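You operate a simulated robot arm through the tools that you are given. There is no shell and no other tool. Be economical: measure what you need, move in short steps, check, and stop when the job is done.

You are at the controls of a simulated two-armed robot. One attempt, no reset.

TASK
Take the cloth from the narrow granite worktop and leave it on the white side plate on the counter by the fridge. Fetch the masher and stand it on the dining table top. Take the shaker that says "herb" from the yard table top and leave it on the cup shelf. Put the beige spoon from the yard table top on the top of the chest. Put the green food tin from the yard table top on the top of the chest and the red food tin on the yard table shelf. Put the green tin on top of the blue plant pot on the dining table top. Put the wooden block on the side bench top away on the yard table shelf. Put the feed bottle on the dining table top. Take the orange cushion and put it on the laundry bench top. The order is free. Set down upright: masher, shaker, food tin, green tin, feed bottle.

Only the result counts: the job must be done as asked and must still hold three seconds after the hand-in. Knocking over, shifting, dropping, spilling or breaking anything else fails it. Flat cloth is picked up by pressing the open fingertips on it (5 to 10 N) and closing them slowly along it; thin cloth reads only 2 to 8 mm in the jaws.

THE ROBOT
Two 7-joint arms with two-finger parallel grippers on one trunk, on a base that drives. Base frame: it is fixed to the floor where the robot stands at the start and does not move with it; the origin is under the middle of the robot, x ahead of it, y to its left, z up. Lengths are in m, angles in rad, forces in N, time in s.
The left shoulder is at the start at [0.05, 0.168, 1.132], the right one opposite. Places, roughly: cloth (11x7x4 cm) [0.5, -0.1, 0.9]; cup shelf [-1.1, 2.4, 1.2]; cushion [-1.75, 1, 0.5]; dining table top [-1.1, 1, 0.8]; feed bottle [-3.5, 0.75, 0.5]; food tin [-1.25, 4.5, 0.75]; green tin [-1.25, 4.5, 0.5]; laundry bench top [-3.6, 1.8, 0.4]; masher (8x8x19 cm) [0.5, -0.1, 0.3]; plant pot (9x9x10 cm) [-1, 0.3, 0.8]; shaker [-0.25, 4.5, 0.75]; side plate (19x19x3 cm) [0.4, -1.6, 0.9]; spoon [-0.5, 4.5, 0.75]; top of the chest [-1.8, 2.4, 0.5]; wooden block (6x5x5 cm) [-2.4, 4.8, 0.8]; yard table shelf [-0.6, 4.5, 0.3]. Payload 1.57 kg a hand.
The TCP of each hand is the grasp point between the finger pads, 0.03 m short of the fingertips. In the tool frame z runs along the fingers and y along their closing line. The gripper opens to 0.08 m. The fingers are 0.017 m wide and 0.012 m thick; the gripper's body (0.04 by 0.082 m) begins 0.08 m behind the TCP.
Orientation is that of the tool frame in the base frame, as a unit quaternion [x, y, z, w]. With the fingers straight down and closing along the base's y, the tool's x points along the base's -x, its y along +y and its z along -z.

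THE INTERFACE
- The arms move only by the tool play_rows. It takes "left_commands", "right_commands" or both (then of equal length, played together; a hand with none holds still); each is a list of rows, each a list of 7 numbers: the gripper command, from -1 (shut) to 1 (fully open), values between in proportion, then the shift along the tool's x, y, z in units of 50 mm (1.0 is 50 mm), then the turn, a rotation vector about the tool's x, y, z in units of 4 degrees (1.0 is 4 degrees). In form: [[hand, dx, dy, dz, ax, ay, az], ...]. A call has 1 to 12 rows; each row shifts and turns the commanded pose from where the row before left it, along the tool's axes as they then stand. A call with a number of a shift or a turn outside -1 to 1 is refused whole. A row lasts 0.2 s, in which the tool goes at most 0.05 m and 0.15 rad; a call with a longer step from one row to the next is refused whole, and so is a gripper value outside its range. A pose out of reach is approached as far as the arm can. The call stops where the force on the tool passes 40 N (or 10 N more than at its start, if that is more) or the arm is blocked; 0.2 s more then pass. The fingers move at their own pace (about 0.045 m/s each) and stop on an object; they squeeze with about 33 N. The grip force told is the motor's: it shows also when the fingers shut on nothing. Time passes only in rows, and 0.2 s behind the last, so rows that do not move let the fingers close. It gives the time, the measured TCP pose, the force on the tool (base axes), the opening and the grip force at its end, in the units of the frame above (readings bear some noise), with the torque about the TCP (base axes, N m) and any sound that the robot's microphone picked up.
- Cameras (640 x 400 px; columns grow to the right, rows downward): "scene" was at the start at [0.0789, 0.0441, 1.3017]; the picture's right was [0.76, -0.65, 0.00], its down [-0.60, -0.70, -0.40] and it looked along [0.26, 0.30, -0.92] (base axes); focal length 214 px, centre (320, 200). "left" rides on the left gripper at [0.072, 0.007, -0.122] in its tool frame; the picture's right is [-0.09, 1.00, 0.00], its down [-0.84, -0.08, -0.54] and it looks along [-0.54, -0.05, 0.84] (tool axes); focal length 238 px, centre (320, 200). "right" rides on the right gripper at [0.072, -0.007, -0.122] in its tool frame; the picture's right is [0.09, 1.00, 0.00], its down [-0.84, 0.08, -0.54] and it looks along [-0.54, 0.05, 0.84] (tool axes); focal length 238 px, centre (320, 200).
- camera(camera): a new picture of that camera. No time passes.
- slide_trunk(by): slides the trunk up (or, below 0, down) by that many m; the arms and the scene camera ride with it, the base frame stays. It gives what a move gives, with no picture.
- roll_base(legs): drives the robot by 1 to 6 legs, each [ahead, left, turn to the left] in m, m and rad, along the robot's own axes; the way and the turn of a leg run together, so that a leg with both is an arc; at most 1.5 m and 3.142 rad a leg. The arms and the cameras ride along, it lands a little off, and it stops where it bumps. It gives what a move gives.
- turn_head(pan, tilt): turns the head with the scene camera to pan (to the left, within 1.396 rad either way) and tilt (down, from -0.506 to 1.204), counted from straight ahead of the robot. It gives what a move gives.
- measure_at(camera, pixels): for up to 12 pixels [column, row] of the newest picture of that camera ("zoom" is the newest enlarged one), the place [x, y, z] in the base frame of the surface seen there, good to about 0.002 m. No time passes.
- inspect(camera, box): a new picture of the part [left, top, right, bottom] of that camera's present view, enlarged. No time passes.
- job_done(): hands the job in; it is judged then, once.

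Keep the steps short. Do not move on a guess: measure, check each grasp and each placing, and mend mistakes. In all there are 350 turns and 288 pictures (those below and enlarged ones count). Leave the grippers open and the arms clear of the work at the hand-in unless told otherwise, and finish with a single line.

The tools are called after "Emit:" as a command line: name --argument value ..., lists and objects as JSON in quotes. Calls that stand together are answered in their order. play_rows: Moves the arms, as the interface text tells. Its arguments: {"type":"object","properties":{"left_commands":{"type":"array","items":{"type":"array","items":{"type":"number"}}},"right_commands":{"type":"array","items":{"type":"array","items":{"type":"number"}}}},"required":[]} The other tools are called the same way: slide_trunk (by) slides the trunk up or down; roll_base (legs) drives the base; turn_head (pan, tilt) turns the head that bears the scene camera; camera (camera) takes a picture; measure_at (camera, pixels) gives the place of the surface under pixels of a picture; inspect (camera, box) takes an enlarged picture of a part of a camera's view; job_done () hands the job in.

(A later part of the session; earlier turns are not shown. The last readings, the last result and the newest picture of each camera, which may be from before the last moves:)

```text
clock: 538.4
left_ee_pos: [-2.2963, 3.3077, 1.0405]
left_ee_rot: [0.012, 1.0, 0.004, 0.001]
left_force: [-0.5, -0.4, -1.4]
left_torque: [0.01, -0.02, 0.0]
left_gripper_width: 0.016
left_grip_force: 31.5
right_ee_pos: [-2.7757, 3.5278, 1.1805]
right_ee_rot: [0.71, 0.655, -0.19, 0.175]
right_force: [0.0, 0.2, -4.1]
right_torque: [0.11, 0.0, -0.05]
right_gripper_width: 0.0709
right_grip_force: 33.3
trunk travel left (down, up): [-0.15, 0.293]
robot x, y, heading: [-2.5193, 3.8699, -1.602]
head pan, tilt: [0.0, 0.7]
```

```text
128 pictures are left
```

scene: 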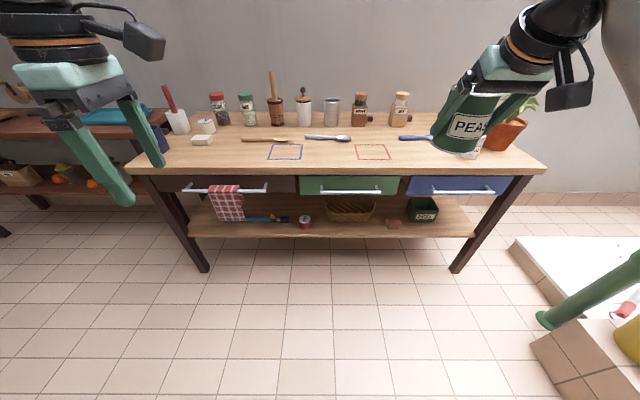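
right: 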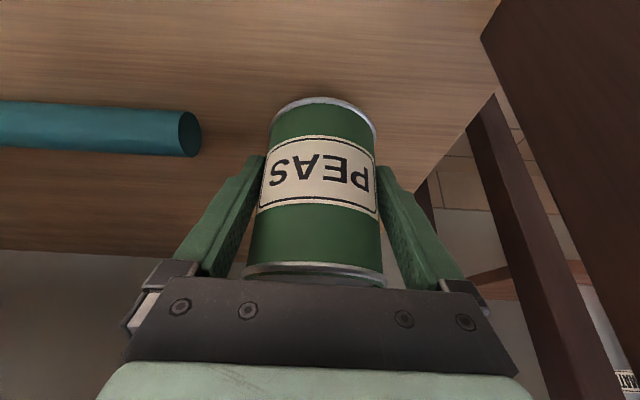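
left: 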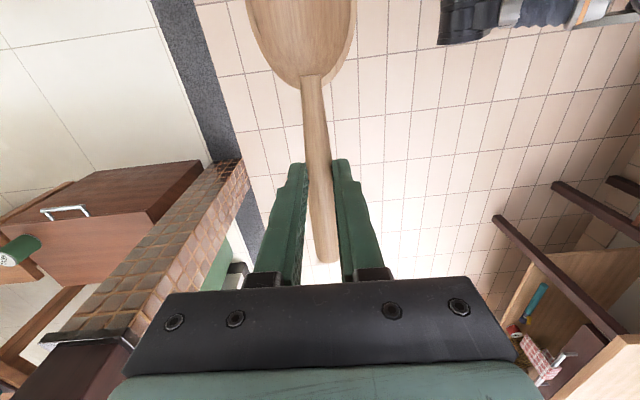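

Spoon still held. Ahead 1.72 m down the corridor, then turn left to face the chest.

Emit:
roll_base --legs '[[0.9, 0, 0.03], [0.82, 0, 0], [0, 0, 1.57]]'

Emit:
camera --camera "scene"

```text
clock: 550.8
left_ee_pos: [-1.9897, 2.4088, 1.0411]
left_ee_rot: [-0.705, 0.71, 0.004, -0.002]
left_force: [-0.3, 0.7, 0.1]
left_torque: [0.02, 0.01, 0.0]
left_gripper_width: 0.0157
left_grip_force: 31.4
right_ee_pos: [-2.1987, 1.9248, 1.1811]
right_ee_rot: [0.031, 0.966, -0.007, 0.257]
right_force: [-0.1, -0.1, -3.8]
right_torque: [-0.02, 0.08, 0.01]
right_gripper_width: 0.0711
right_grip_force: 33.4
trunk travel left (down, up): [-0.15, 0.293]
robot x, y, heading: [-2.5449, 2.1691, -0.016]
head pan, tilt: [0.0, 0.7]
```

```text
127 pictures are left
```

scene: 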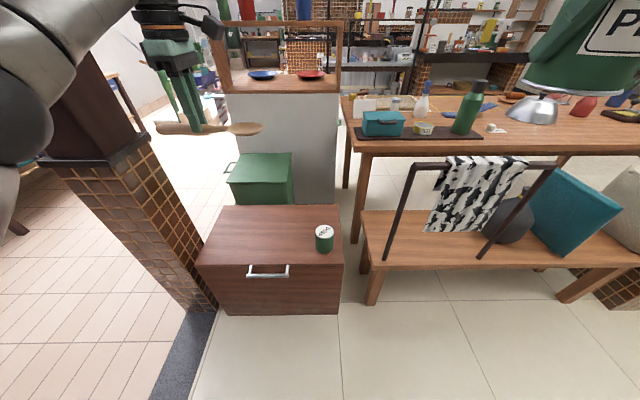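

I drive ahead 0.19 and lower the trunk 0.15, then check.

Emit:
roll_base --legs '[[0.19, 0, 0]]'

Emit:
slide_trunk --by -0.15

Emit:
play_rows --left_commands '[[-1, 0, 0, 0.9, 0, 0, 0], [-1, 0, 0, 0.9, 0, 0, 0], [-1, 0, 0, 0.9, 0, 0, 0], [-1, 0, 0, 0.9, 0, 0, 0], [-1, 0, 0, 0.9, 0, 0, 0], [-1, 0, 0, 0, 0, 0, 0]]'

Emit:
camera --camera "scene"

```text
clock: 552.4
left_ee_pos: [-1.8005, 2.4061, 1.042]
left_ee_rot: [-0.704, 0.71, 0.003, -0.002]
left_force: [-0.1, -0.1, -0.1]
left_torque: [0.04, 0.0, -0.02]
left_gripper_width: 0.0157
left_grip_force: 31.4
right_ee_pos: [-2.0121, 1.9226, 1.1813]
right_ee_rot: [0.031, 0.966, -0.008, 0.258]
right_force: [0.5, 0.2, -3.6]
right_torque: [0.04, 0.04, 0.0]
right_gripper_width: 0.0709
right_grip_force: 33.3
trunk travel left (down, up): [-0.15, 0.293]
robot x, y, heading: [-2.3574, 2.1683, -0.012]
head pan, tilt: [0.0, 0.7]
```

```text
clock: 554.1
left_ee_pos: [-1.8005, 2.4062, 0.8924]
left_ee_rot: [-0.705, 0.71, 0.004, -0.003]
left_force: [0.5, 0.3, -0.3]
left_torque: [0.03, -0.01, 0.02]
left_gripper_width: 0.0158
left_grip_force: 31.2
right_ee_pos: [-2.0118, 1.922, 1.0301]
right_ee_rot: [0.03, 0.966, -0.007, 0.258]
right_force: [-0.8, 0.5, -3.2]
right_torque: [0.01, 0.05, 0.03]
right_gripper_width: 0.0709
right_grip_force: 33.4
trunk travel left (down, up): [0.0, 0.443]
robot x, y, heading: [-2.3587, 2.1703, -0.012]
head pan, tilt: [0.0, 0.7]
```

```text
clock: 555.5
left_ee_pos: [-1.8033, 2.4042, 0.6678]
left_ee_rot: [-0.705, 0.709, 0.004, -0.002]
left_force: [-0.6, 0.1, -0.2]
left_torque: [0.0, -0.01, 0.0]
left_gripper_width: 0.0157
left_grip_force: 31.1
right_ee_pos: [-2.0116, 1.9216, 1.0317]
right_ee_rot: [0.031, 0.966, -0.007, 0.258]
right_force: [-0.9, -1.6, -4.5]
right_torque: [0.01, 0.08, 0.02]
right_gripper_width: 0.0709
right_grip_force: 33.4
trunk travel left (down, up): [0.0, 0.443]
robot x, y, heading: [-2.3575, 2.1696, -0.012]
head pan, tilt: [0.0, 0.7]
```

```text
126 pictures are left
```

scene: 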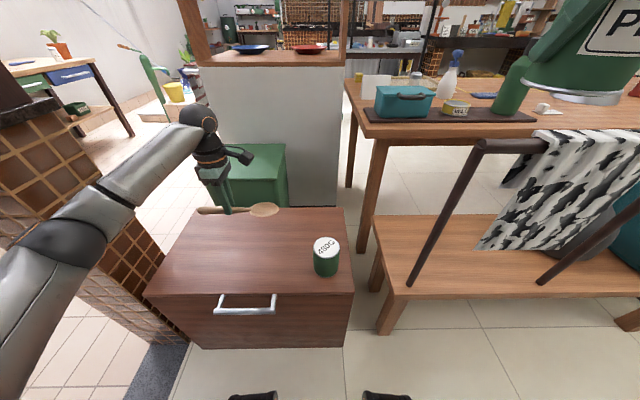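

Emit:
measure_at --camera "scene" --pixels '[[75, 235], [110, 215], [150, 165], [195, 120], [120, 260], [140, 230], [100, 290], [265, 210], [205, 210], [60, 170]]'

```text
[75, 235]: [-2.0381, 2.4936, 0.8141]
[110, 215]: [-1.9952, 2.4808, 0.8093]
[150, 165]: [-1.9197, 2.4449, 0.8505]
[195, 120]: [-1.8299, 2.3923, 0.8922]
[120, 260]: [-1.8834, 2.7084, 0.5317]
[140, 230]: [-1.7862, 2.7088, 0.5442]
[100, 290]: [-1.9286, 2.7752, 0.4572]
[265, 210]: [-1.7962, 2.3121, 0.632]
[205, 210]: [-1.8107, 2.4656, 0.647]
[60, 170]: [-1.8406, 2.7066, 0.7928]
```

Elbow clears the pillar by ~14 cm. Lower the spoon further: 0.13, then slowly to contact.

Emit:
play_rows --left_commands '[[-1, 0, 0, 0.9, 0, 0, 0], [-1, 0, 0, 0.9, 0, 0, 0], [-1, 0, 0, 0.8, 0, 0, 0], [-1, 0, 0, 0, 0, 0, 0]]'

Emit:
play_rows --left_commands '[[-1, 0, 0, 0.12, 0, 0, 0], [-1, 0, 0, 0.12, 0, 0, 0], [-1, 0, 0, 0.1, 0, 0, 0], [-1, 0, 0, 0.1, 0, 0, 0], [-1, 0, 0, 0, 0, 0, 0]]'

Emit:
camera --camera "scene"

Emit:
inspect --camera "scene" --box '[150, 180, 350, 320]'

```text
clock: 556.5
left_ee_pos: [-1.8011, 2.4072, 0.5375]
left_ee_rot: [-0.705, 0.709, 0.003, -0.002]
left_force: [0.3, -0.2, -1.0]
left_torque: [0.0, 0.01, 0.01]
left_gripper_width: 0.0159
left_grip_force: 31.9
right_ee_pos: [-2.0123, 1.9223, 1.031]
right_ee_rot: [0.032, 0.966, -0.007, 0.258]
right_force: [-0.4, -0.3, -4.1]
right_torque: [-0.02, 0.06, 0.0]
right_gripper_width: 0.071
right_grip_force: 32.9
trunk travel left (down, up): [0.0, 0.443]
robot x, y, heading: [-2.3611, 2.1703, -0.016]
head pan, tilt: [0.0, 0.7]
```

```text
clock: 557.7
left_ee_pos: [-1.8021, 2.4082, 0.5149]
left_ee_rot: [-0.706, 0.709, 0.004, -0.002]
left_force: [-0.2, 0.0, -1.0]
left_torque: [0.0, 0.0, 0.01]
left_gripper_width: 0.016
left_grip_force: 31.7
right_ee_pos: [-2.0109, 1.9225, 1.0319]
right_ee_rot: [0.031, 0.966, -0.008, 0.258]
right_force: [0.4, 0.1, -3.9]
right_torque: [0.04, 0.05, -0.02]
right_gripper_width: 0.0708
right_grip_force: 33.3
trunk travel left (down, up): [0.0, 0.443]
robot x, y, heading: [-2.3553, 2.1686, -0.014]
head pan, tilt: [0.0, 0.7]
```

```text
125 pictures are left
```

scene: 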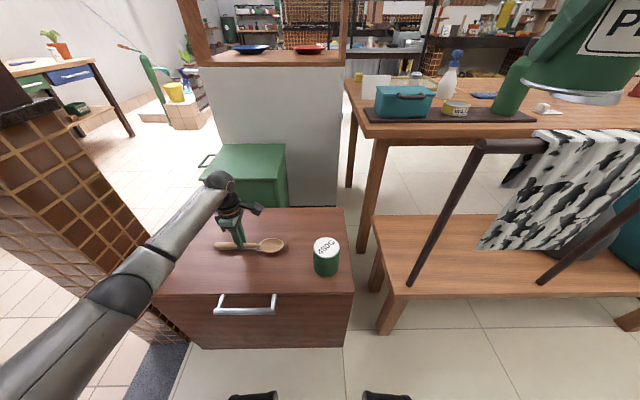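

```text
2.86 times, centred on (250, 250) of scene
```

zoom: 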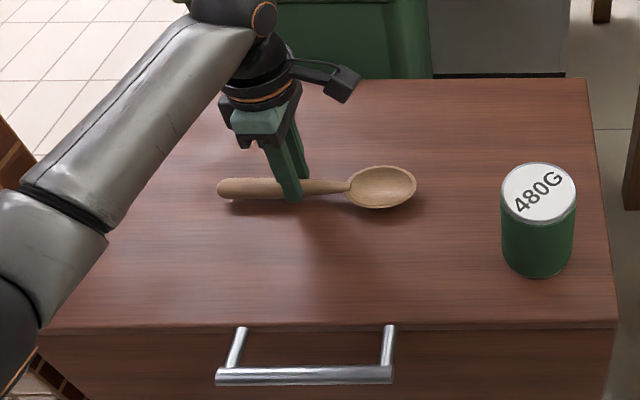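

Emit:
play_rows --left_commands '[[-1, 0, 0, 0.1, 0, 0, 0], [-1, 0, 0, 0.08, 0, 0, 0], [-1, 0, 0, 0.06, 0, 0, 0], [-1, 0, 0, 0, 0, 0, 0]]'

```text
clock: 558.7
left_ee_pos: [-1.8023, 2.4066, 0.506]
left_ee_rot: [-0.705, 0.709, 0.0, 0.001]
left_force: [5.5, 1.7, 23.2]
left_torque: [0.55, -0.17, -0.06]
left_gripper_width: 0.0157
left_grip_force: 31.6
right_ee_pos: [-2.0133, 1.9213, 1.0318]
right_ee_rot: [0.031, 0.966, -0.008, 0.258]
right_force: [-0.2, 1.0, -4.1]
right_torque: [0.0, 0.07, 0.02]
right_gripper_width: 0.071
right_grip_force: 33.0
trunk travel left (down, up): [0.0, 0.443]
robot x, y, heading: [-2.3601, 2.1716, -0.013]
head pan, tilt: [0.0, 0.7]
```

Contact. Ease up 1.5 mm, open, and rise.

Emit:
play_rows --left_commands '[[-1, 0, 0, -0.04, 0, 0, 0], [-0.2, 0, 0, 0, 0, 0, 0], [0.2, 0, 0, 0, 0, 0, 0], [0.2, 0, 0, 0, 0, 0, 0], [0.2, 0, 0, -0.5, 0, 0, 0], [0.2, 0, 0, -0.8, 0, 0, 0], [0.2, 0, 0, -0.8, 0, 0, 0], [0.2, 0, 0, -0.8, 0, 0, 0], [0.2, 0, 0, 0, 0, 0, 0]]'

Emit:
inspect --camera "scene" --box '[150, 180, 350, 320]'

```text
clock: 560.7
left_ee_pos: [-1.803, 2.4081, 0.6481]
left_ee_rot: [-0.705, 0.709, 0.004, -0.002]
left_force: [0.2, 0.5, 0.1]
left_torque: [0.01, 0.04, 0.0]
left_gripper_width: 0.0478
left_grip_force: 0.1
right_ee_pos: [-2.0116, 1.9214, 1.03]
right_ee_rot: [0.031, 0.966, -0.007, 0.258]
right_force: [1.1, 0.5, -4.3]
right_torque: [-0.03, 0.04, 0.0]
right_gripper_width: 0.0709
right_grip_force: 33.0
trunk travel left (down, up): [0.0, 0.443]
robot x, y, heading: [-2.3575, 2.1712, -0.017]
head pan, tilt: [0.0, 0.7]
```

```text
2.86 times, centred on (250, 250) of scene
```

zoom: 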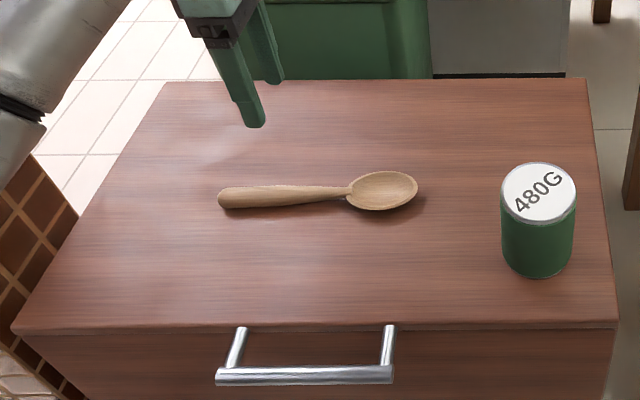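

Spoon lies on the chest. Now the feed bottle. I raise the trunk, back off, and turn the left tool back to its default yaw.

Emit:
slide_trunk --by 0.2

Emit:
roll_base --legs '[[-0.2, 0, 0]]'

Emit:
play_rows --left_commands '[[1, 0, 0, 0, 0, 0, 1], [1, 0, 0, 0, 0, 0, 1], [1, 0, 0, 0, 0, 0, 1], [1, 0, 0, 0, 0, 0, 1], [1, 0, 0, 0, 0, 0, 1], [1, 0, 0, 0, 0, 0, 1], [1, 0, 0, 0, 0, 0, 1], [1, 0, 0, 0, 0, 0, 1], [1, 0, 0, 0, 0, 0, 1], [1, 0, 0, 0, 0, 0, 1], [1, 0, 0, 0, 0, 0, 1], [1, 0, 0, 0, 0, 0, 1]]'

Emit:
play_rows --left_commands '[[1, 0, 0, 0, 0, 0, 1], [1, 0, 0, 0, 0, 0, 1], [1, 0, 0, 0, 0, 0, 1], [1, 0, 0, 0, 0, 0, 1], [1, 0, 0, 0, 0, 0, 1], [1, 0, 0, 0, 0, 0, 1], [1, 0, 0, 0, 0, 0, 1], [1, 0, 0, 0, 0, 0, 1], [1, 0, 0, 0, 0, 0, 1], [1, 0, 0, 0, 0, 0, 1], [1, 0, 0, 0, 0, 0, 0.6], [1, 0, 0, 0, 0, -1, 0]]'

Emit:
play_rows --left_commands '[[1, 0, 0, 0, 0, -1, 0], [1, 0, 0, 0, 0, -1, 0], [1, 0, 0, 0, 0, -1, 0], [1, 0, 0, 0, 0, -1, 0], [1, 0, 0, 0, 0, -1, 0], [1, 0, 0, 0, 0, -1, 0], [1, 0, 0, 0, 0, -1, 0], [1, 0, 0, 0, 0, -1, 0], [1, 0, 0, 0, 0, -1, 0], [1, 0, 0, 0, 0, -1, 0], [1, 0, 0, 0, 0, -1, 0], [1, 0, 0, 0, 0, -1, 0]]'

```text
clock: 562.9
left_ee_pos: [-1.804, 2.4075, 0.8484]
left_ee_rot: [-0.705, 0.709, 0.004, -0.003]
left_force: [0.0, 0.5, 0.3]
left_torque: [0.0, -0.01, -0.01]
left_gripper_width: 0.048
left_grip_force: 0.1
right_ee_pos: [-2.0131, 1.9216, 1.2321]
right_ee_rot: [0.031, 0.966, -0.008, 0.258]
right_force: [-1.3, 0.7, -3.9]
right_torque: [0.0, 0.05, 0.0]
right_gripper_width: 0.0707
right_grip_force: 32.7
trunk travel left (down, up): [-0.2, 0.243]
robot x, y, heading: [-2.3578, 2.1692, -0.014]
head pan, tilt: [0.0, 0.7]
```

```text
clock: 564.5
left_ee_pos: [-2.0008, 2.411, 0.8494]
left_ee_rot: [-0.705, 0.709, 0.005, -0.002]
left_force: [0.4, -0.4, -0.1]
left_torque: [-0.03, 0.01, 0.01]
left_gripper_width: 0.0482
left_grip_force: 0.0
right_ee_pos: [-2.2086, 1.924, 1.2319]
right_ee_rot: [0.031, 0.966, -0.008, 0.258]
right_force: [0.3, 0.8, -3.2]
right_torque: [0.01, 0.05, -0.01]
right_gripper_width: 0.0707
right_grip_force: 33.6
trunk travel left (down, up): [-0.2, 0.243]
robot x, y, heading: [-2.5551, 2.1712, -0.019]
head pan, tilt: [0.0, 0.7]
```

```text
clock: 567.1
left_ee_pos: [-2.0013, 2.41, 0.8477]
left_ee_rot: [-0.355, 0.935, 0.002, -0.003]
left_force: [-0.5, 0.0, 0.9]
left_torque: [0.0, 0.0, 0.0]
left_gripper_width: 0.08
left_grip_force: 0.2
right_ee_pos: [-2.2086, 1.9249, 1.2312]
right_ee_rot: [0.03, 0.966, -0.007, 0.256]
right_force: [-0.5, 0.6, -3.3]
right_torque: [0.05, 0.06, 0.01]
right_gripper_width: 0.0707
right_grip_force: 33.2
trunk travel left (down, up): [-0.2, 0.243]
robot x, y, heading: [-2.5557, 2.1762, -0.009]
head pan, tilt: [0.0, 0.7]
```

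```text
clock: 569.7
left_ee_pos: [-2.0008, 2.4114, 0.8496]
left_ee_rot: [0.007, 0.999, -0.001, 0.032]
left_force: [-0.2, 0.4, -0.3]
left_torque: [0.01, -0.01, 0.0]
left_gripper_width: 0.0802
left_grip_force: 0.0
right_ee_pos: [-2.2088, 1.9241, 1.2318]
right_ee_rot: [0.031, 0.966, -0.008, 0.258]
right_force: [-0.6, 0.3, -3.9]
right_torque: [0.03, 0.06, -0.01]
right_gripper_width: 0.071
right_grip_force: 32.7
trunk travel left (down, up): [-0.2, 0.243]
robot x, y, heading: [-2.5564, 2.1704, -0.013]
head pan, tilt: [0.0, 0.7]
```

```text
clock: 572.3
left_ee_pos: [-2.0005, 2.4105, 0.8494]
left_ee_rot: [0.005, 0.901, -0.002, 0.434]
left_force: [-0.7, 0.1, 0.2]
left_torque: [0.0, 0.01, -0.03]
left_gripper_width: 0.0797
left_grip_force: 0.0
right_ee_pos: [-2.2083, 1.9243, 1.2317]
right_ee_rot: [0.031, 0.966, -0.007, 0.258]
right_force: [0.0, -0.6, -4.2]
right_torque: [-0.01, 0.05, 0.0]
right_gripper_width: 0.0708
right_grip_force: 32.7
trunk travel left (down, up): [-0.2, 0.243]
robot x, y, heading: [-2.5561, 2.1729, -0.013]
head pan, tilt: [0.0, 0.7]
```

I finish the pitch (3 rows), pull the hand back 0.1, then strafe south past the rack and turn right to face the counter.

Emit:
play_rows --left_commands '[[1, 0, 0, 0, 0, -1, 0], [1, 0, 0, 0, 0, -1, 0], [1, 0, 0, 0, 0, -1, 0], [1, 0.42, 0, -0.88, 0, 0, 0], [1, 0.42, 0, -0.88, 0, 0, 0], [1, 0, 0, 0, 0, 0, 0]]'

Emit:
roll_base --legs '[[-0.07, 0, 0], [0, -0.85, 0], [0, 0, -1.57], [0, 0, -1.56]]'

Emit:
turn_head --pan 0 --tilt 0.6

Emit:
camera --camera "scene"

```text
clock: 573.7
left_ee_pos: [-2.0967, 2.4141, 0.8505]
left_ee_rot: [0.005, 0.85, -0.002, 0.526]
left_force: [0.4, -0.1, 0.1]
left_torque: [-0.01, 0.01, 0.03]
left_gripper_width: 0.0802
left_grip_force: 0.1
right_ee_pos: [-2.2082, 1.9253, 1.2313]
right_ee_rot: [0.03, 0.966, -0.007, 0.257]
right_force: [0.8, 0.4, -3.8]
right_torque: [-0.02, 0.05, 0.01]
right_gripper_width: 0.071
right_grip_force: 32.8
trunk travel left (down, up): [-0.2, 0.243]
robot x, y, heading: [-2.5542, 2.1755, -0.016]
head pan, tilt: [0.0, 0.7]
```

```text
clock: 586.4
left_ee_pos: [-3.0852, 1.07, 0.8505]
left_ee_rot: [0.851, 0.003, -0.526, 0.002]
left_force: [0.0, 0.2, 0.2]
left_torque: [0.0, 0.01, 0.0]
left_gripper_width: 0.0801
left_grip_force: 0.1
right_ee_pos: [-2.9852, 1.5604, 1.2317]
right_ee_rot: [0.966, -0.02, -0.258, -0.005]
right_force: [0.6, 0.2, -3.6]
right_torque: [-0.02, -0.03, -0.01]
right_gripper_width: 0.0709
right_grip_force: 33.6
trunk travel left (down, up): [-0.2, 0.243]
robot x, y, heading: [-2.6338, 1.3208, -3.137]
head pan, tilt: [0.0, 0.7]
```

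```text
clock: 587.1
left_ee_pos: [-3.0863, 1.071, 0.8505]
left_ee_rot: [0.85, 0.004, -0.526, 0.003]
left_force: [0.1, 0.2, 0.4]
left_torque: [-0.03, -0.01, 0.01]
left_gripper_width: 0.0802
left_grip_force: 0.1
right_ee_pos: [-2.985, 1.5616, 1.2309]
right_ee_rot: [0.966, -0.021, -0.256, -0.005]
right_force: [0.2, 0.7, -3.3]
right_torque: [0.0, -0.07, 0.0]
right_gripper_width: 0.0708
right_grip_force: 32.6
trunk travel left (down, up): [-0.2, 0.243]
robot x, y, heading: [-2.6314, 1.3185, -3.133]
head pan, tilt: [0.0, 0.6]
```

```text
122 pictures are left
```

scene: 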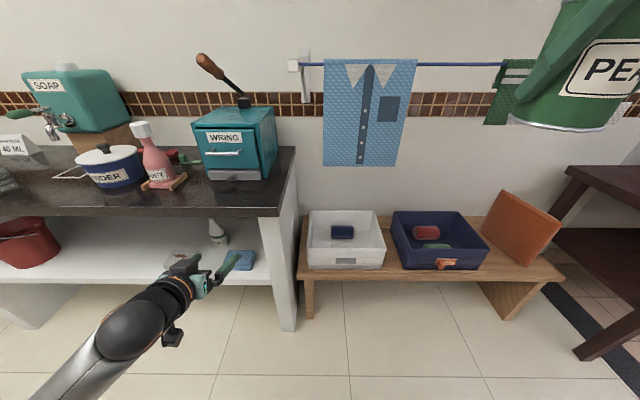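

Strafe left 0.25, lower the trunk 0.2, and lower the hand to ~0.55, still in front of the counter.

Emit:
roll_base --legs '[[0, 0.247, 0]]'

Emit:
slide_trunk --by -0.2

Emit:
play_rows --left_commands '[[1, 0.85, 0, 0.42, 0, 0, 0], [1, 0.85, 0, 0.42, 0, 0, 0], [1, 0, 0, 0, 0, 0, 0]]'

Emit:
camera --camera "left"

Emit:
camera --camera "scene"

```text
clock: 588.9
left_ee_pos: [-3.0825, 0.8235, 0.8501]
left_ee_rot: [0.85, 0.004, -0.527, 0.003]
left_force: [-0.8, 0.2, 0.2]
left_torque: [0.01, 0.0, -0.02]
left_gripper_width: 0.0799
left_grip_force: 0.1
right_ee_pos: [-2.9833, 1.3145, 1.2312]
right_ee_rot: [0.966, -0.02, -0.257, -0.005]
right_force: [-0.3, 0.3, -4.2]
right_torque: [0.0, -0.04, 0.02]
right_gripper_width: 0.0709
right_grip_force: 32.8
trunk travel left (down, up): [-0.2, 0.243]
robot x, y, heading: [-2.6329, 1.0692, -3.128]
head pan, tilt: [0.0, 0.6]
```

```text
clock: 591.1
left_ee_pos: [-3.0829, 0.8254, 0.6512]
left_ee_rot: [0.85, 0.004, -0.526, 0.002]
left_force: [0.6, 0.3, 0.4]
left_torque: [-0.02, 0.02, -0.01]
left_gripper_width: 0.0799
left_grip_force: 0.0
right_ee_pos: [-2.9828, 1.3146, 1.0305]
right_ee_rot: [0.966, -0.02, -0.257, -0.005]
right_force: [-0.4, -1.2, -4.6]
right_torque: [0.02, -0.07, 0.0]
right_gripper_width: 0.0711
right_grip_force: 33.1
trunk travel left (down, up): [0.0, 0.443]
robot x, y, heading: [-2.626, 1.0734, -3.133]
head pan, tilt: [0.0, 0.6]
```

```text
clock: 591.9
left_ee_pos: [-3.0822, 0.8214, 0.5558]
left_ee_rot: [0.85, 0.003, -0.526, 0.003]
left_force: [0.0, 0.0, 0.5]
left_torque: [-0.01, 0.02, 0.01]
left_gripper_width: 0.08
left_grip_force: 0.1
right_ee_pos: [-2.9831, 1.3142, 1.0311]
right_ee_rot: [0.966, -0.021, -0.257, -0.004]
right_force: [-0.3, 0.3, -3.6]
right_torque: [0.01, -0.03, -0.02]
right_gripper_width: 0.0709
right_grip_force: 33.4
trunk travel left (down, up): [0.0, 0.443]
robot x, y, heading: [-2.6331, 1.0758, -3.129]
head pan, tilt: [0.0, 0.6]
```

```text
121 pictures are left
```

left: 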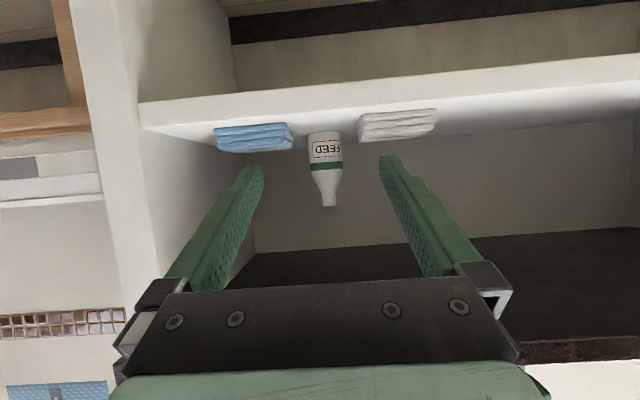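

```text
120 pictures are left
```

scene: 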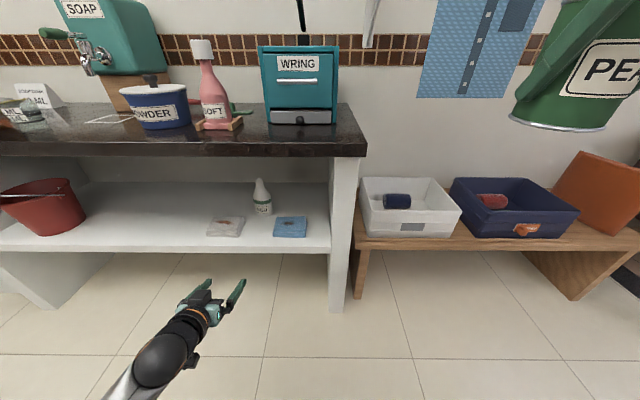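

Emit:
measure_at --camera "scene" --pixels '[[262, 208], [256, 208], [269, 208], [261, 182], [262, 213], [225, 227], [290, 227], [347, 150], [347, 157]]'

Emit:
measure_at --camera "left" --pixels '[[325, 150], [312, 150], [340, 150], [329, 200], [327, 170], [255, 138], [395, 125]]'

```text
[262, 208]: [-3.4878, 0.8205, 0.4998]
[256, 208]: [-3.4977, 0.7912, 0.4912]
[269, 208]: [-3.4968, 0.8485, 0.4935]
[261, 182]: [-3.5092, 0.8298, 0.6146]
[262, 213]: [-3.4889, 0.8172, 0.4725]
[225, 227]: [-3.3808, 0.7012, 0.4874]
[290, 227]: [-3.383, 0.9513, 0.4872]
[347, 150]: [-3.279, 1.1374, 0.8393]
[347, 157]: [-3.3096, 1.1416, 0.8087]
```

```text
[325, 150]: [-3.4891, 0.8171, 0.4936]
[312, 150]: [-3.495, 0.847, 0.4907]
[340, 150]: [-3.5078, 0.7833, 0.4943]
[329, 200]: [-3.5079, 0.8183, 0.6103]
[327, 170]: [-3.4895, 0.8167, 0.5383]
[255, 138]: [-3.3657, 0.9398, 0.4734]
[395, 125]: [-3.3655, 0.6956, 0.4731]
```

Bottle axis [-3.522,0.818], body radius 3.3 cm. I lower 4 cm to TCP z≈0.515 and drive in 0.33.

Emit:
play_rows --left_commands '[[1, 0.7, 0, 0.35, 0, 0, 0], [1, 0, 0, 0, 0, 0, 0]]'

Emit:
roll_base --legs '[[0.33, 0, 0]]'

Emit:
camera --camera "left"

Emit:
camera --camera "scene"

```text
clock: 592.5
left_ee_pos: [-3.0819, 0.8235, 0.5151]
left_ee_rot: [0.85, 0.004, -0.527, 0.003]
left_force: [0.2, -0.5, 0.4]
left_torque: [-0.04, 0.02, -0.02]
left_gripper_width: 0.08
left_grip_force: 0.2
right_ee_pos: [-2.9836, 1.3157, 1.0309]
right_ee_rot: [0.966, -0.02, -0.256, -0.006]
right_force: [0.3, -0.5, -4.7]
right_torque: [-0.01, -0.06, 0.0]
right_gripper_width: 0.0707
right_grip_force: 33.2
trunk travel left (down, up): [0.0, 0.443]
robot x, y, heading: [-2.6268, 1.0742, -3.13]
head pan, tilt: [0.0, 0.6]
```

```text
clock: 594.7
left_ee_pos: [-3.4138, 0.8203, 0.5149]
left_ee_rot: [0.85, 0.002, -0.526, 0.002]
left_force: [0.0, 0.6, 1.3]
left_torque: [-0.03, 0.02, 0.01]
left_gripper_width: 0.0797
left_grip_force: 0.1
right_ee_pos: [-3.3144, 1.3115, 1.0312]
right_ee_rot: [0.966, -0.021, -0.256, -0.005]
right_force: [1.0, -0.6, -5.3]
right_torque: [0.03, -0.07, 0.0]
right_gripper_width: 0.0708
right_grip_force: 33.2
trunk travel left (down, up): [0.0, 0.443]
robot x, y, heading: [-2.962, 1.0693, -3.134]
head pan, tilt: [0.0, 0.6]
```

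```text
119 pictures are left
```

left: 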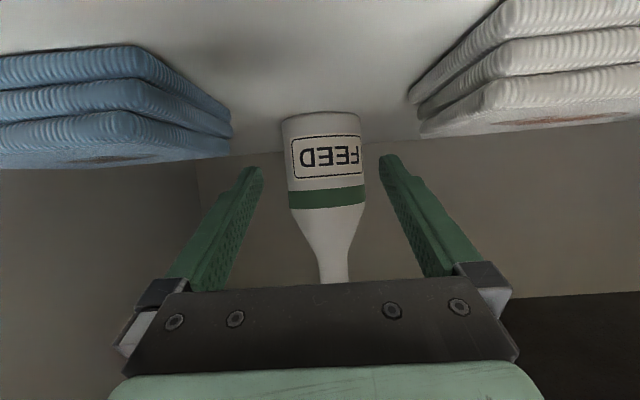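

```text
118 pictures are left
```

scene: 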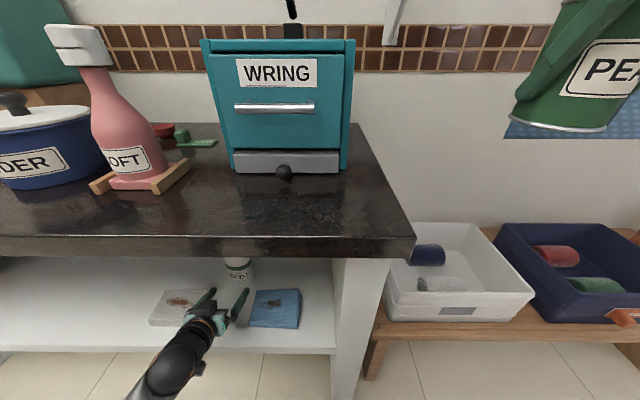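

Centred. Ahead 0.104 more, then check.

Emit:
roll_base --legs '[[0.104, 0, 0]]'

Emit:
camera --camera "left"

```text
clock: 595.9
left_ee_pos: [-3.4917, 0.7916, 0.5155]
left_ee_rot: [0.85, 0.007, -0.526, 0.004]
left_force: [-0.1, 2.1, 0.0]
left_torque: [0.07, 0.1, -0.16]
left_gripper_width: 0.08
left_grip_force: 0.0
right_ee_pos: [-3.3948, 1.2835, 1.0316]
right_ee_rot: [0.966, -0.017, -0.257, -0.004]
right_force: [-1.5, -1.2, -3.6]
right_torque: [0.05, -0.1, -0.05]
right_gripper_width: 0.0706
right_grip_force: 33.1
trunk travel left (down, up): [0.0, 0.443]
robot x, y, heading: [-3.0452, 1.045, -3.13]
head pan, tilt: [0.0, 0.6]
```

```text
117 pictures are left
```

left: 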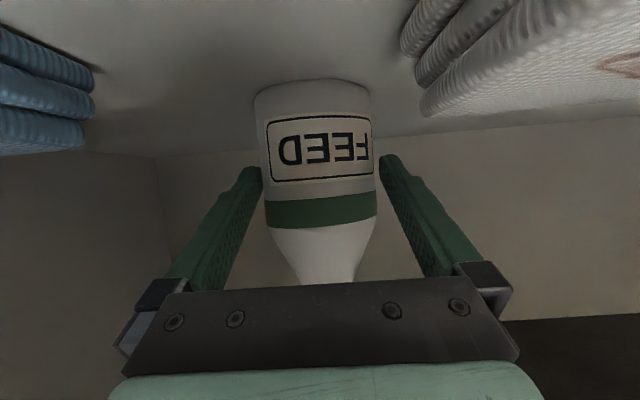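

The base touched the counter front and slid a little sideways, nudging the bottle slightly; it still stands between the fingers. I finish with the arm: 2.5 cm forward with a 7 mm correction.

Emit:
play_rows --left_commands '[[1, 0, -0.14, 0, 0, 0, 0], [1, -0.12, 0, 0.24, 0, 0, 0], [1, -0.12, 0, 0.24, 0, 0, 0], [1, 0, 0, 0, 0, 0, 0]]'

Emit:
camera --camera "left"

```text
clock: 596.9
left_ee_pos: [-3.5148, 0.7944, 0.5172]
left_ee_rot: [0.85, 0.007, -0.527, 0.004]
left_force: [-0.4, 0.2, -0.3]
left_torque: [0.01, -0.01, 0.04]
left_gripper_width: 0.0799
left_grip_force: 0.0
right_ee_pos: [-3.3923, 1.2807, 1.0306]
right_ee_rot: [0.966, -0.014, -0.257, -0.002]
right_force: [0.0, 0.5, -4.2]
right_torque: [-0.04, -0.04, -0.03]
right_gripper_width: 0.0709
right_grip_force: 32.9
trunk travel left (down, up): [0.0, 0.443]
robot x, y, heading: [-3.0379, 1.0434, -3.124]
head pan, tilt: [0.0, 0.6]
```

```text
116 pictures are left
```

left: 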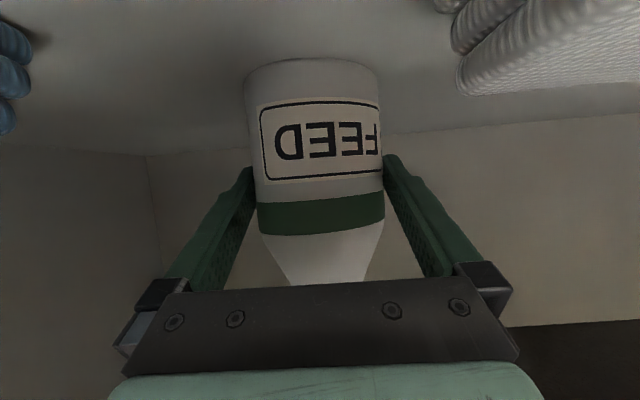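

Close on the bottle and lift 2 cm.

Emit:
play_rows --left_commands '[[-1, 0, 0, 0, 0, 0, 0], [-1, 0, 0, 0, 0, 0, 0], [-1, 0, 0, 0, 0, 0, 0], [-1, 0, 0, 0, 0, 0, 0], [-1, -0.36, 0, -0.18, 0, 0, 0], [-1, 0, 0, 0, 0, 0, 0]]'

Emit:
camera --camera "left"

```text
clock: 598.2
left_ee_pos: [-3.5163, 0.7898, 0.5346]
left_ee_rot: [0.851, 0.01, -0.525, 0.007]
left_force: [-0.2, -0.2, -5.0]
left_torque: [-0.03, -0.07, 0.02]
left_gripper_width: 0.0769
left_grip_force: 33.4
right_ee_pos: [-3.3964, 1.2758, 1.0305]
right_ee_rot: [0.966, -0.015, -0.258, -0.004]
right_force: [0.1, 0.8, -4.6]
right_torque: [0.0, -0.07, 0.02]
right_gripper_width: 0.0705
right_grip_force: 33.3
trunk travel left (down, up): [0.0, 0.443]
robot x, y, heading: [-3.0428, 1.0393, -3.121]
head pan, tilt: [0.0, 0.6]
```

```text
115 pictures are left
```

left: 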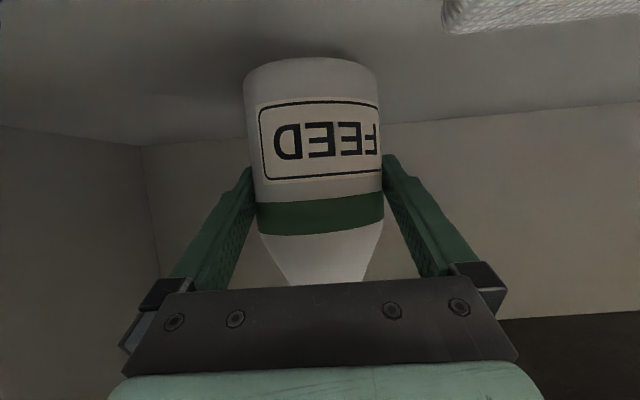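

Held (77 mm, 5 N). Before backing out I lift 4 cm more and shift 2.5 cm toward +y, so the bottle clears the folded cloths.

Emit:
play_rows --left_commands '[[-1, -0.4, 0, -0.2, 0, 0, 0], [-1, -0.4, 0, -0.2, 0, 0, 0], [-1, 0, -0.5, 0, 0, 0, 0], [-1, 0, 0, 0, 0, 0, 0]]'

Emit:
roll_base --legs '[[-0.45, 0, 0]]'

Emit:
camera --camera "scene"

```text
clock: 599.2
left_ee_pos: [-3.5159, 0.816, 0.5827]
left_ee_rot: [0.85, 0.008, -0.526, 0.006]
left_force: [0.7, -1.0, -5.4]
left_torque: [-0.01, -0.04, 0.01]
left_gripper_width: 0.0769
left_grip_force: 32.6
right_ee_pos: [-3.3962, 1.2763, 1.0309]
right_ee_rot: [0.966, -0.014, -0.257, -0.003]
right_force: [-0.5, -0.4, -3.7]
right_torque: [-0.04, -0.02, 0.01]
right_gripper_width: 0.0708
right_grip_force: 32.8
trunk travel left (down, up): [0.0, 0.443]
robot x, y, heading: [-3.0377, 1.0393, -3.122]
head pan, tilt: [0.0, 0.6]
```

```text
clock: 600.0
left_ee_pos: [-3.5135, 0.8133, 0.5787]
left_ee_rot: [0.853, 0.01, -0.522, 0.008]
left_force: [-0.7, 0.2, -4.9]
left_torque: [0.01, -0.01, -0.01]
left_gripper_width: 0.0769
left_grip_force: 33.0
right_ee_pos: [-3.396, 1.2734, 1.0302]
right_ee_rot: [0.967, -0.011, -0.255, -0.004]
right_force: [0.1, -0.3, -3.1]
right_torque: [0.02, -0.03, 0.01]
right_gripper_width: 0.0711
right_grip_force: 33.0
trunk travel left (down, up): [0.0, 0.443]
robot x, y, heading: [-3.0399, 1.0384, -3.118]
head pan, tilt: [0.0, 0.6]
stopped in leg 1: the robot was blocked; the commanded pose is now the measured one
```

```text
114 pictures are left
```

scene: 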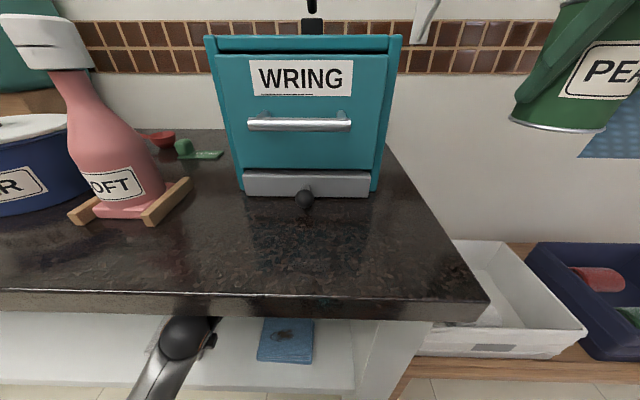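

The base reports blocked. I check where the forearm is relative to the counter edge.

Emit:
measure_at --camera "scene" --pixels '[[185, 330], [165, 365], [150, 395], [210, 325], [185, 305], [185, 314], [210, 345], [285, 340], [370, 350]]'

Emit:
inspect --camera "scene" --box '[60, 270, 300, 400]'

```text
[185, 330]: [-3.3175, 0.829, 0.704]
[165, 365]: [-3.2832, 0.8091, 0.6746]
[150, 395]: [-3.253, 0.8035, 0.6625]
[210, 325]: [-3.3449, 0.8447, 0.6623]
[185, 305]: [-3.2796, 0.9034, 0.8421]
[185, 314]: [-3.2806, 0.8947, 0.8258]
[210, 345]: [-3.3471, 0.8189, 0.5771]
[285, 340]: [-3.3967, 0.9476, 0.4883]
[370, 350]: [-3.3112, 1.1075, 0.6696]
```

```text
2.67 times, centred on (180, 335) of scene
```

zoom: 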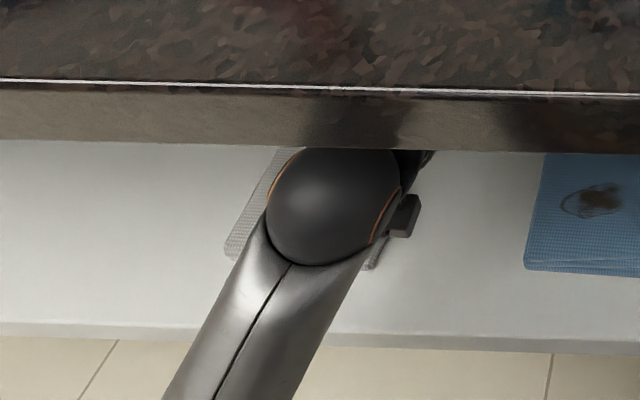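

The arm looks free. I try a small backward leg again.

Emit:
roll_base --legs '[[-0.05, 0, 0]]'

```text
clock: 600.9
left_ee_pos: [-3.4657, 0.8146, 0.5786]
left_ee_rot: [0.851, 0.009, -0.524, 0.006]
left_force: [-0.5, -0.6, -5.5]
left_torque: [0.03, -0.03, 0.03]
left_gripper_width: 0.0769
left_grip_force: 32.5
right_ee_pos: [-3.346, 1.2762, 1.0299]
right_ee_rot: [0.966, -0.014, -0.257, -0.004]
right_force: [0.4, 0.2, -3.4]
right_torque: [0.01, -0.05, -0.01]
right_gripper_width: 0.0707
right_grip_force: 32.5
trunk travel left (down, up): [0.0, 0.443]
robot x, y, heading: [-2.9936, 1.0419, -3.117]
head pan, tilt: [0.0, 0.6]
```

It moves now. Continue backing out, then check the shelf.

Emit:
roll_base --legs '[[-0.4, 0, 0]]'

Emit:
camera --camera "scene"

Emit:
camera --camera "left"

```text
clock: 603.4
left_ee_pos: [-3.0634, 0.8246, 0.5799]
left_ee_rot: [0.851, 0.006, -0.525, 0.005]
left_force: [-0.5, -0.1, -5.4]
left_torque: [0.03, -0.02, 0.0]
left_gripper_width: 0.0769
left_grip_force: 33.1
right_ee_pos: [-2.9418, 1.2852, 1.0306]
right_ee_rot: [0.966, -0.016, -0.257, -0.004]
right_force: [-0.6, 0.3, -4.9]
right_torque: [0.01, -0.05, 0.0]
right_gripper_width: 0.0707
right_grip_force: 33.1
trunk travel left (down, up): [0.0, 0.443]
robot x, y, heading: [-2.5889, 1.045, -3.125]
head pan, tilt: [0.0, 0.6]
```

```text
112 pictures are left
```

scene: 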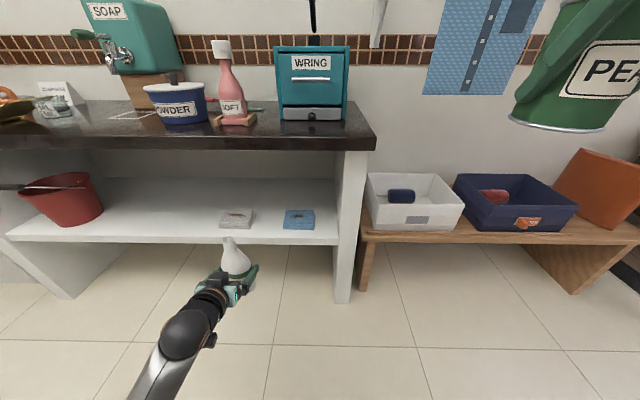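

```text
111 pictures are left
```

left: 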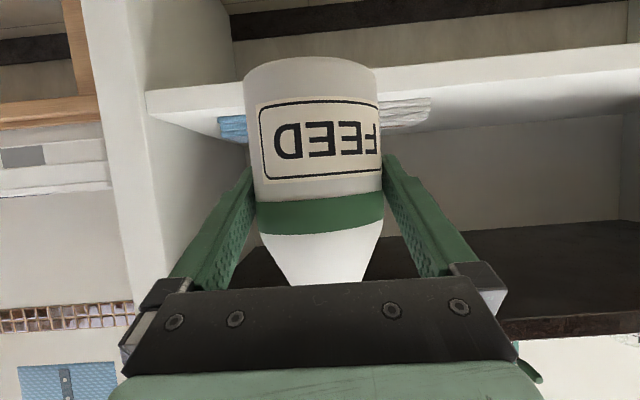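

The bottle is out and held; the shelf items are undisturbed. I raise the trunk, turn to face -y, and look for the way round the dining table.

Emit:
slide_trunk --by 0.4

Emit:
roll_base --legs '[[-0.1, 0, 0], [0, 0, 1.56]]'

Emit:
turn_head --pan 0.5 --tilt 0.5

Emit:
camera --camera "scene"

```text
clock: 607.2
left_ee_pos: [-3.0632, 0.8262, 0.9805]
left_ee_rot: [0.851, 0.006, -0.524, 0.004]
left_force: [0.3, -0.1, -4.2]
left_torque: [-0.02, -0.07, 0.0]
left_gripper_width: 0.0771
left_grip_force: 32.9
right_ee_pos: [-2.9411, 1.2861, 1.4299]
right_ee_rot: [0.966, -0.017, -0.257, -0.005]
right_force: [-1.4, 0.1, -4.3]
right_torque: [0.0, -0.04, 0.03]
right_gripper_width: 0.0708
right_grip_force: 33.4
trunk travel left (down, up): [-0.4, 0.043]
robot x, y, heading: [-2.5874, 1.0509, -3.124]
head pan, tilt: [0.0, 0.6]
```

```text
clock: 612.1
left_ee_pos: [-2.2769, 0.5698, 0.9797]
left_ee_rot: [0.605, 0.599, -0.372, 0.369]
left_force: [0.2, -0.1, -5.5]
left_torque: [0.04, 0.01, 0.03]
left_gripper_width: 0.0768
left_grip_force: 33.1
right_ee_pos: [-2.7334, 0.7012, 1.4289]
right_ee_rot: [0.703, 0.663, -0.187, 0.175]
right_force: [-0.4, -0.7, -3.5]
right_torque: [0.08, 0.02, 0.0]
right_gripper_width: 0.0709
right_grip_force: 33.1
trunk travel left (down, up): [-0.4, 0.043]
robot x, y, heading: [-2.4905, 1.0476, -1.581]
head pan, tilt: [0.0, 0.6]
```

```text
clock: 613.1
left_ee_pos: [-2.2775, 0.5702, 0.9795]
left_ee_rot: [0.605, 0.6, -0.371, 0.369]
left_force: [-0.4, -0.4, -5.7]
left_torque: [0.05, -0.02, -0.02]
left_gripper_width: 0.077
left_grip_force: 32.8
right_ee_pos: [-2.7338, 0.7015, 1.4285]
right_ee_rot: [0.703, 0.663, -0.186, 0.175]
right_force: [0.6, 0.4, -3.4]
right_torque: [0.04, 0.02, 0.03]
right_gripper_width: 0.0708
right_grip_force: 33.4
trunk travel left (down, up): [-0.4, 0.043]
robot x, y, heading: [-2.4834, 1.0496, -1.578]
head pan, tilt: [0.499, 0.499]
```

```text
110 pictures are left
```

scene: 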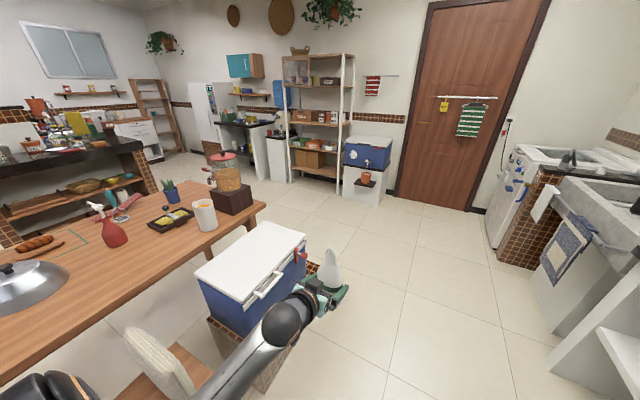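

Emit:
measure_at --camera "scene" --pixels '[[262, 203], [320, 265], [350, 185], [390, 210], [300, 172], [380, 300], [330, 220], [240, 245], [205, 300], [500, 250], [230, 180]]'

```text
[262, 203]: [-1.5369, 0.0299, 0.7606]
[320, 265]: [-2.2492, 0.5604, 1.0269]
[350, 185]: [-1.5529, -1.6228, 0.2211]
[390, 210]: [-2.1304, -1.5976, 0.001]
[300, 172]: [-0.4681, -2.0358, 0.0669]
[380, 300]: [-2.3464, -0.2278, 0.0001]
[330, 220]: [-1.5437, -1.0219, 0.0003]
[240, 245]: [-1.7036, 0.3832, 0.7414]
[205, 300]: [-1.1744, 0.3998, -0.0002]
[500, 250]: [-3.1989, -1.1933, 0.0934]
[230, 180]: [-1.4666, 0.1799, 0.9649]
```

Open floor lies south of the table (its corner is [-1.54,0.03]). I drive: right 0.1, ahead 1.6, left 2.2 in legs.

Emit:
roll_base --legs '[[0, -0.12, 0], [1.0, 0, 0], [0.6, 0, 0], [0, 1.2, 0], [0, 1.05, 0], [0, 0, -1.57]]'

Emit:
turn_head --pan -0.4 --tilt 0.5

Emit:
camera --camera "scene"

```text
clock: 636.6
left_ee_pos: [-0.8237, -0.8032, 0.9798]
left_ee_rot: [0.852, -0.002, -0.524, 0.0]
left_force: [-0.1, 0.1, -6.5]
left_torque: [0.02, -0.05, -0.03]
left_gripper_width: 0.0766
left_grip_force: 33.0
right_ee_pos: [-0.6931, -0.3455, 1.4295]
right_ee_rot: [0.966, -0.026, -0.255, -0.007]
right_force: [-0.5, 0.6, -3.6]
right_torque: [-0.01, -0.07, -0.02]
right_gripper_width: 0.0708
right_grip_force: 33.4
trunk travel left (down, up): [-0.4, 0.043]
robot x, y, heading: [-0.3425, -0.5874, 3.139]
head pan, tilt: [0.499, 0.499]
```

```text
clock: 637.9
left_ee_pos: [-0.823, -0.8033, 0.9789]
left_ee_rot: [0.852, -0.002, -0.524, -0.001]
left_force: [0.4, -0.3, -5.6]
left_torque: [-0.01, -0.08, -0.02]
left_gripper_width: 0.0764
left_grip_force: 33.1
right_ee_pos: [-0.6934, -0.3458, 1.4307]
right_ee_rot: [0.966, -0.026, -0.256, -0.007]
right_force: [-0.1, -0.2, -3.3]
right_torque: [0.02, -0.05, -0.01]
right_gripper_width: 0.0708
right_grip_force: 32.9
trunk travel left (down, up): [-0.4, 0.043]
robot x, y, heading: [-0.3407, -0.5875, 3.14]
head pan, tilt: [-0.4, 0.499]
```

```text
109 pictures are left
```

scene: 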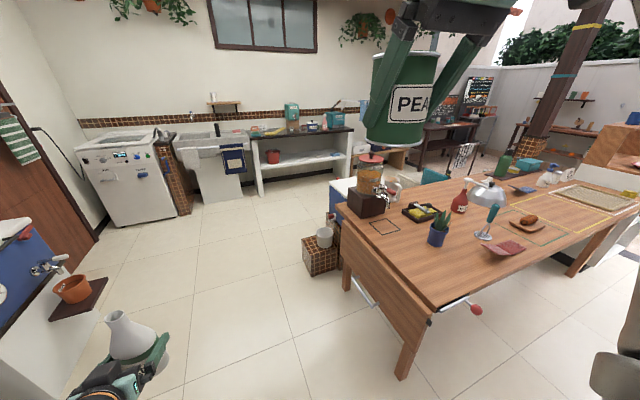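

I back up 0.1 and strafe right to view the plant pot.

Emit:
roll_base --legs '[[-0.1, 0, 0], [0, -0.75, 0]]'

Emit:
turn_head --pan 0.0 --tilt 0.6

Emit:
camera --camera "scene"

Emit:
inspect --camera "scene" --box '[220, 140, 420, 270]'

```text
clock: 642.7
left_ee_pos: [-0.7231, -0.0396, 0.979]
left_ee_rot: [0.852, 0.001, -0.524, 0.002]
left_force: [0.8, 0.0, -5.4]
left_torque: [0.0, -0.06, 0.0]
left_gripper_width: 0.0765
left_grip_force: 33.5
right_ee_pos: [-0.5953, 0.4186, 1.4312]
right_ee_rot: [0.967, -0.024, -0.255, -0.007]
right_force: [-0.5, 0.3, -3.7]
right_torque: [-0.01, -0.06, -0.02]
right_gripper_width: 0.0706
right_grip_force: 33.2
trunk travel left (down, up): [-0.4, 0.043]
robot x, y, heading: [-0.2434, 0.1716, -3.14]
head pan, tilt: [-0.4, 0.499]
```

```text
clock: 643.6
left_ee_pos: [-0.7232, -0.0403, 0.98]
left_ee_rot: [0.852, 0.0, -0.524, 0.001]
left_force: [-0.7, 0.4, -5.1]
left_torque: [-0.02, -0.05, 0.01]
left_gripper_width: 0.0763
left_grip_force: 33.0
right_ee_pos: [-0.5957, 0.4185, 1.43]
right_ee_rot: [0.966, -0.024, -0.255, -0.008]
right_force: [0.2, 0.2, -4.7]
right_torque: [0.02, -0.06, 0.0]
right_gripper_width: 0.0708
right_grip_force: 32.6
trunk travel left (down, up): [-0.4, 0.043]
robot x, y, heading: [-0.2453, 0.1742, -3.137]
head pan, tilt: [0.0, 0.6]
```

```text
108 pictures are left
```

scene: 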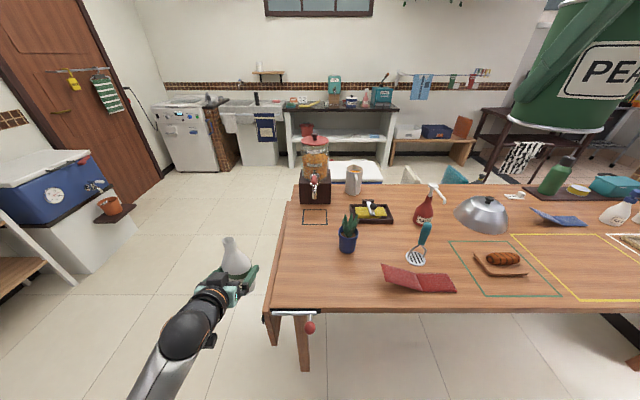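

```text
3.08 times, centred on (320, 205) of scene
```

zoom: 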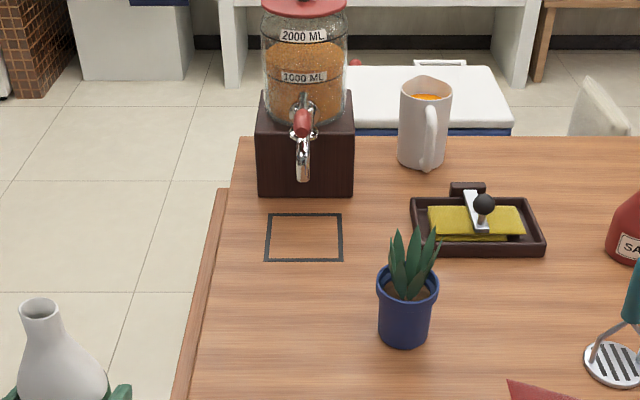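

Emit:
measure_at --camera "zoom" --pixels '[[400, 235], [415, 250], [432, 235], [395, 255], [380, 283], [437, 285], [405, 298], [405, 335], [408, 285], [405, 270], [425, 265]]'

```text
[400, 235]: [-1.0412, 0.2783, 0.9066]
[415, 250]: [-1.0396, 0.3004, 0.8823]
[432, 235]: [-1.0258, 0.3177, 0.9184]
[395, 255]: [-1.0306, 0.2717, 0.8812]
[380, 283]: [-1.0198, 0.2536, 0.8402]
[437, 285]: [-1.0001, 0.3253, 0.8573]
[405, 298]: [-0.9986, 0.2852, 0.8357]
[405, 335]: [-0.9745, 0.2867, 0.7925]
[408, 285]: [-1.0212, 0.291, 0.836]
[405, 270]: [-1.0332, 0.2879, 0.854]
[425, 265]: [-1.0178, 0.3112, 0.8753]
```

The pot's rim is at z≈0.86, centre ≈[-1.015,0.289], with leaves to ≈0.92. I extend and lower the right hand to z≈1.08 over the clear table front.

Emit:
play_rows --right_commands '[[-1, 0.5, 0, 0.86, 0, 0, 0], [-1, 0.5, 0, 0.86, 0, 0, 0], [-1, 0.5, 0, 0.86, 0, 0, 0], [-1, 0.5, 0, 0.86, 0, 0, 0], [-1, 0.5, 0, 0.86, 0, 0, 0], [-1, 0.5, 0, 0.86, 0, 0, 0], [-1, 0.5, 0, 0.86, 0, 0, 0], [-1, -0.86, 0, 0.5, 0, 0, 0], [-1, -0.86, 0, 0.5, 0, 0, 0], [-1, -0.86, 0, 0.5, 0, 0, 0], [-1, -0.86, 0, 0.5, 0, 0, 0], [-1, 0, 0, 0, 0, 0, 0]]'

Emit:
camera --camera "right"

```text
clock: 646.2
left_ee_pos: [-0.7224, -0.0391, 0.98]
left_ee_rot: [0.851, 0.001, -0.524, 0.002]
left_force: [0.8, -1.1, -5.1]
left_torque: [0.03, -0.09, 0.0]
left_gripper_width: 0.0767
left_grip_force: 33.1
right_ee_pos: [-0.8114, 0.4294, 1.0884]
right_ee_rot: [0.966, -0.024, -0.256, -0.008]
right_force: [-0.6, 0.0, -3.7]
right_torque: [-0.02, -0.01, 0.01]
right_gripper_width: 0.0707
right_grip_force: 33.0
right hand out of reach, approached as far as the arm can: row 6, 7
trunk travel left (down, up): [-0.4, 0.043]
robot x, y, heading: [-0.2421, 0.1783, -3.138]
head pan, tilt: [0.0, 0.6]
```

```text
106 pictures are left
```

right: 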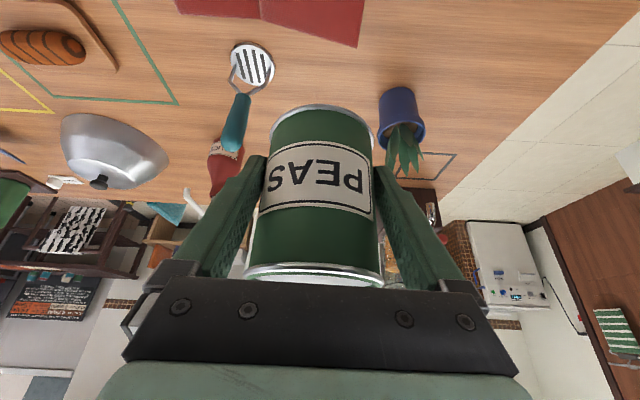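

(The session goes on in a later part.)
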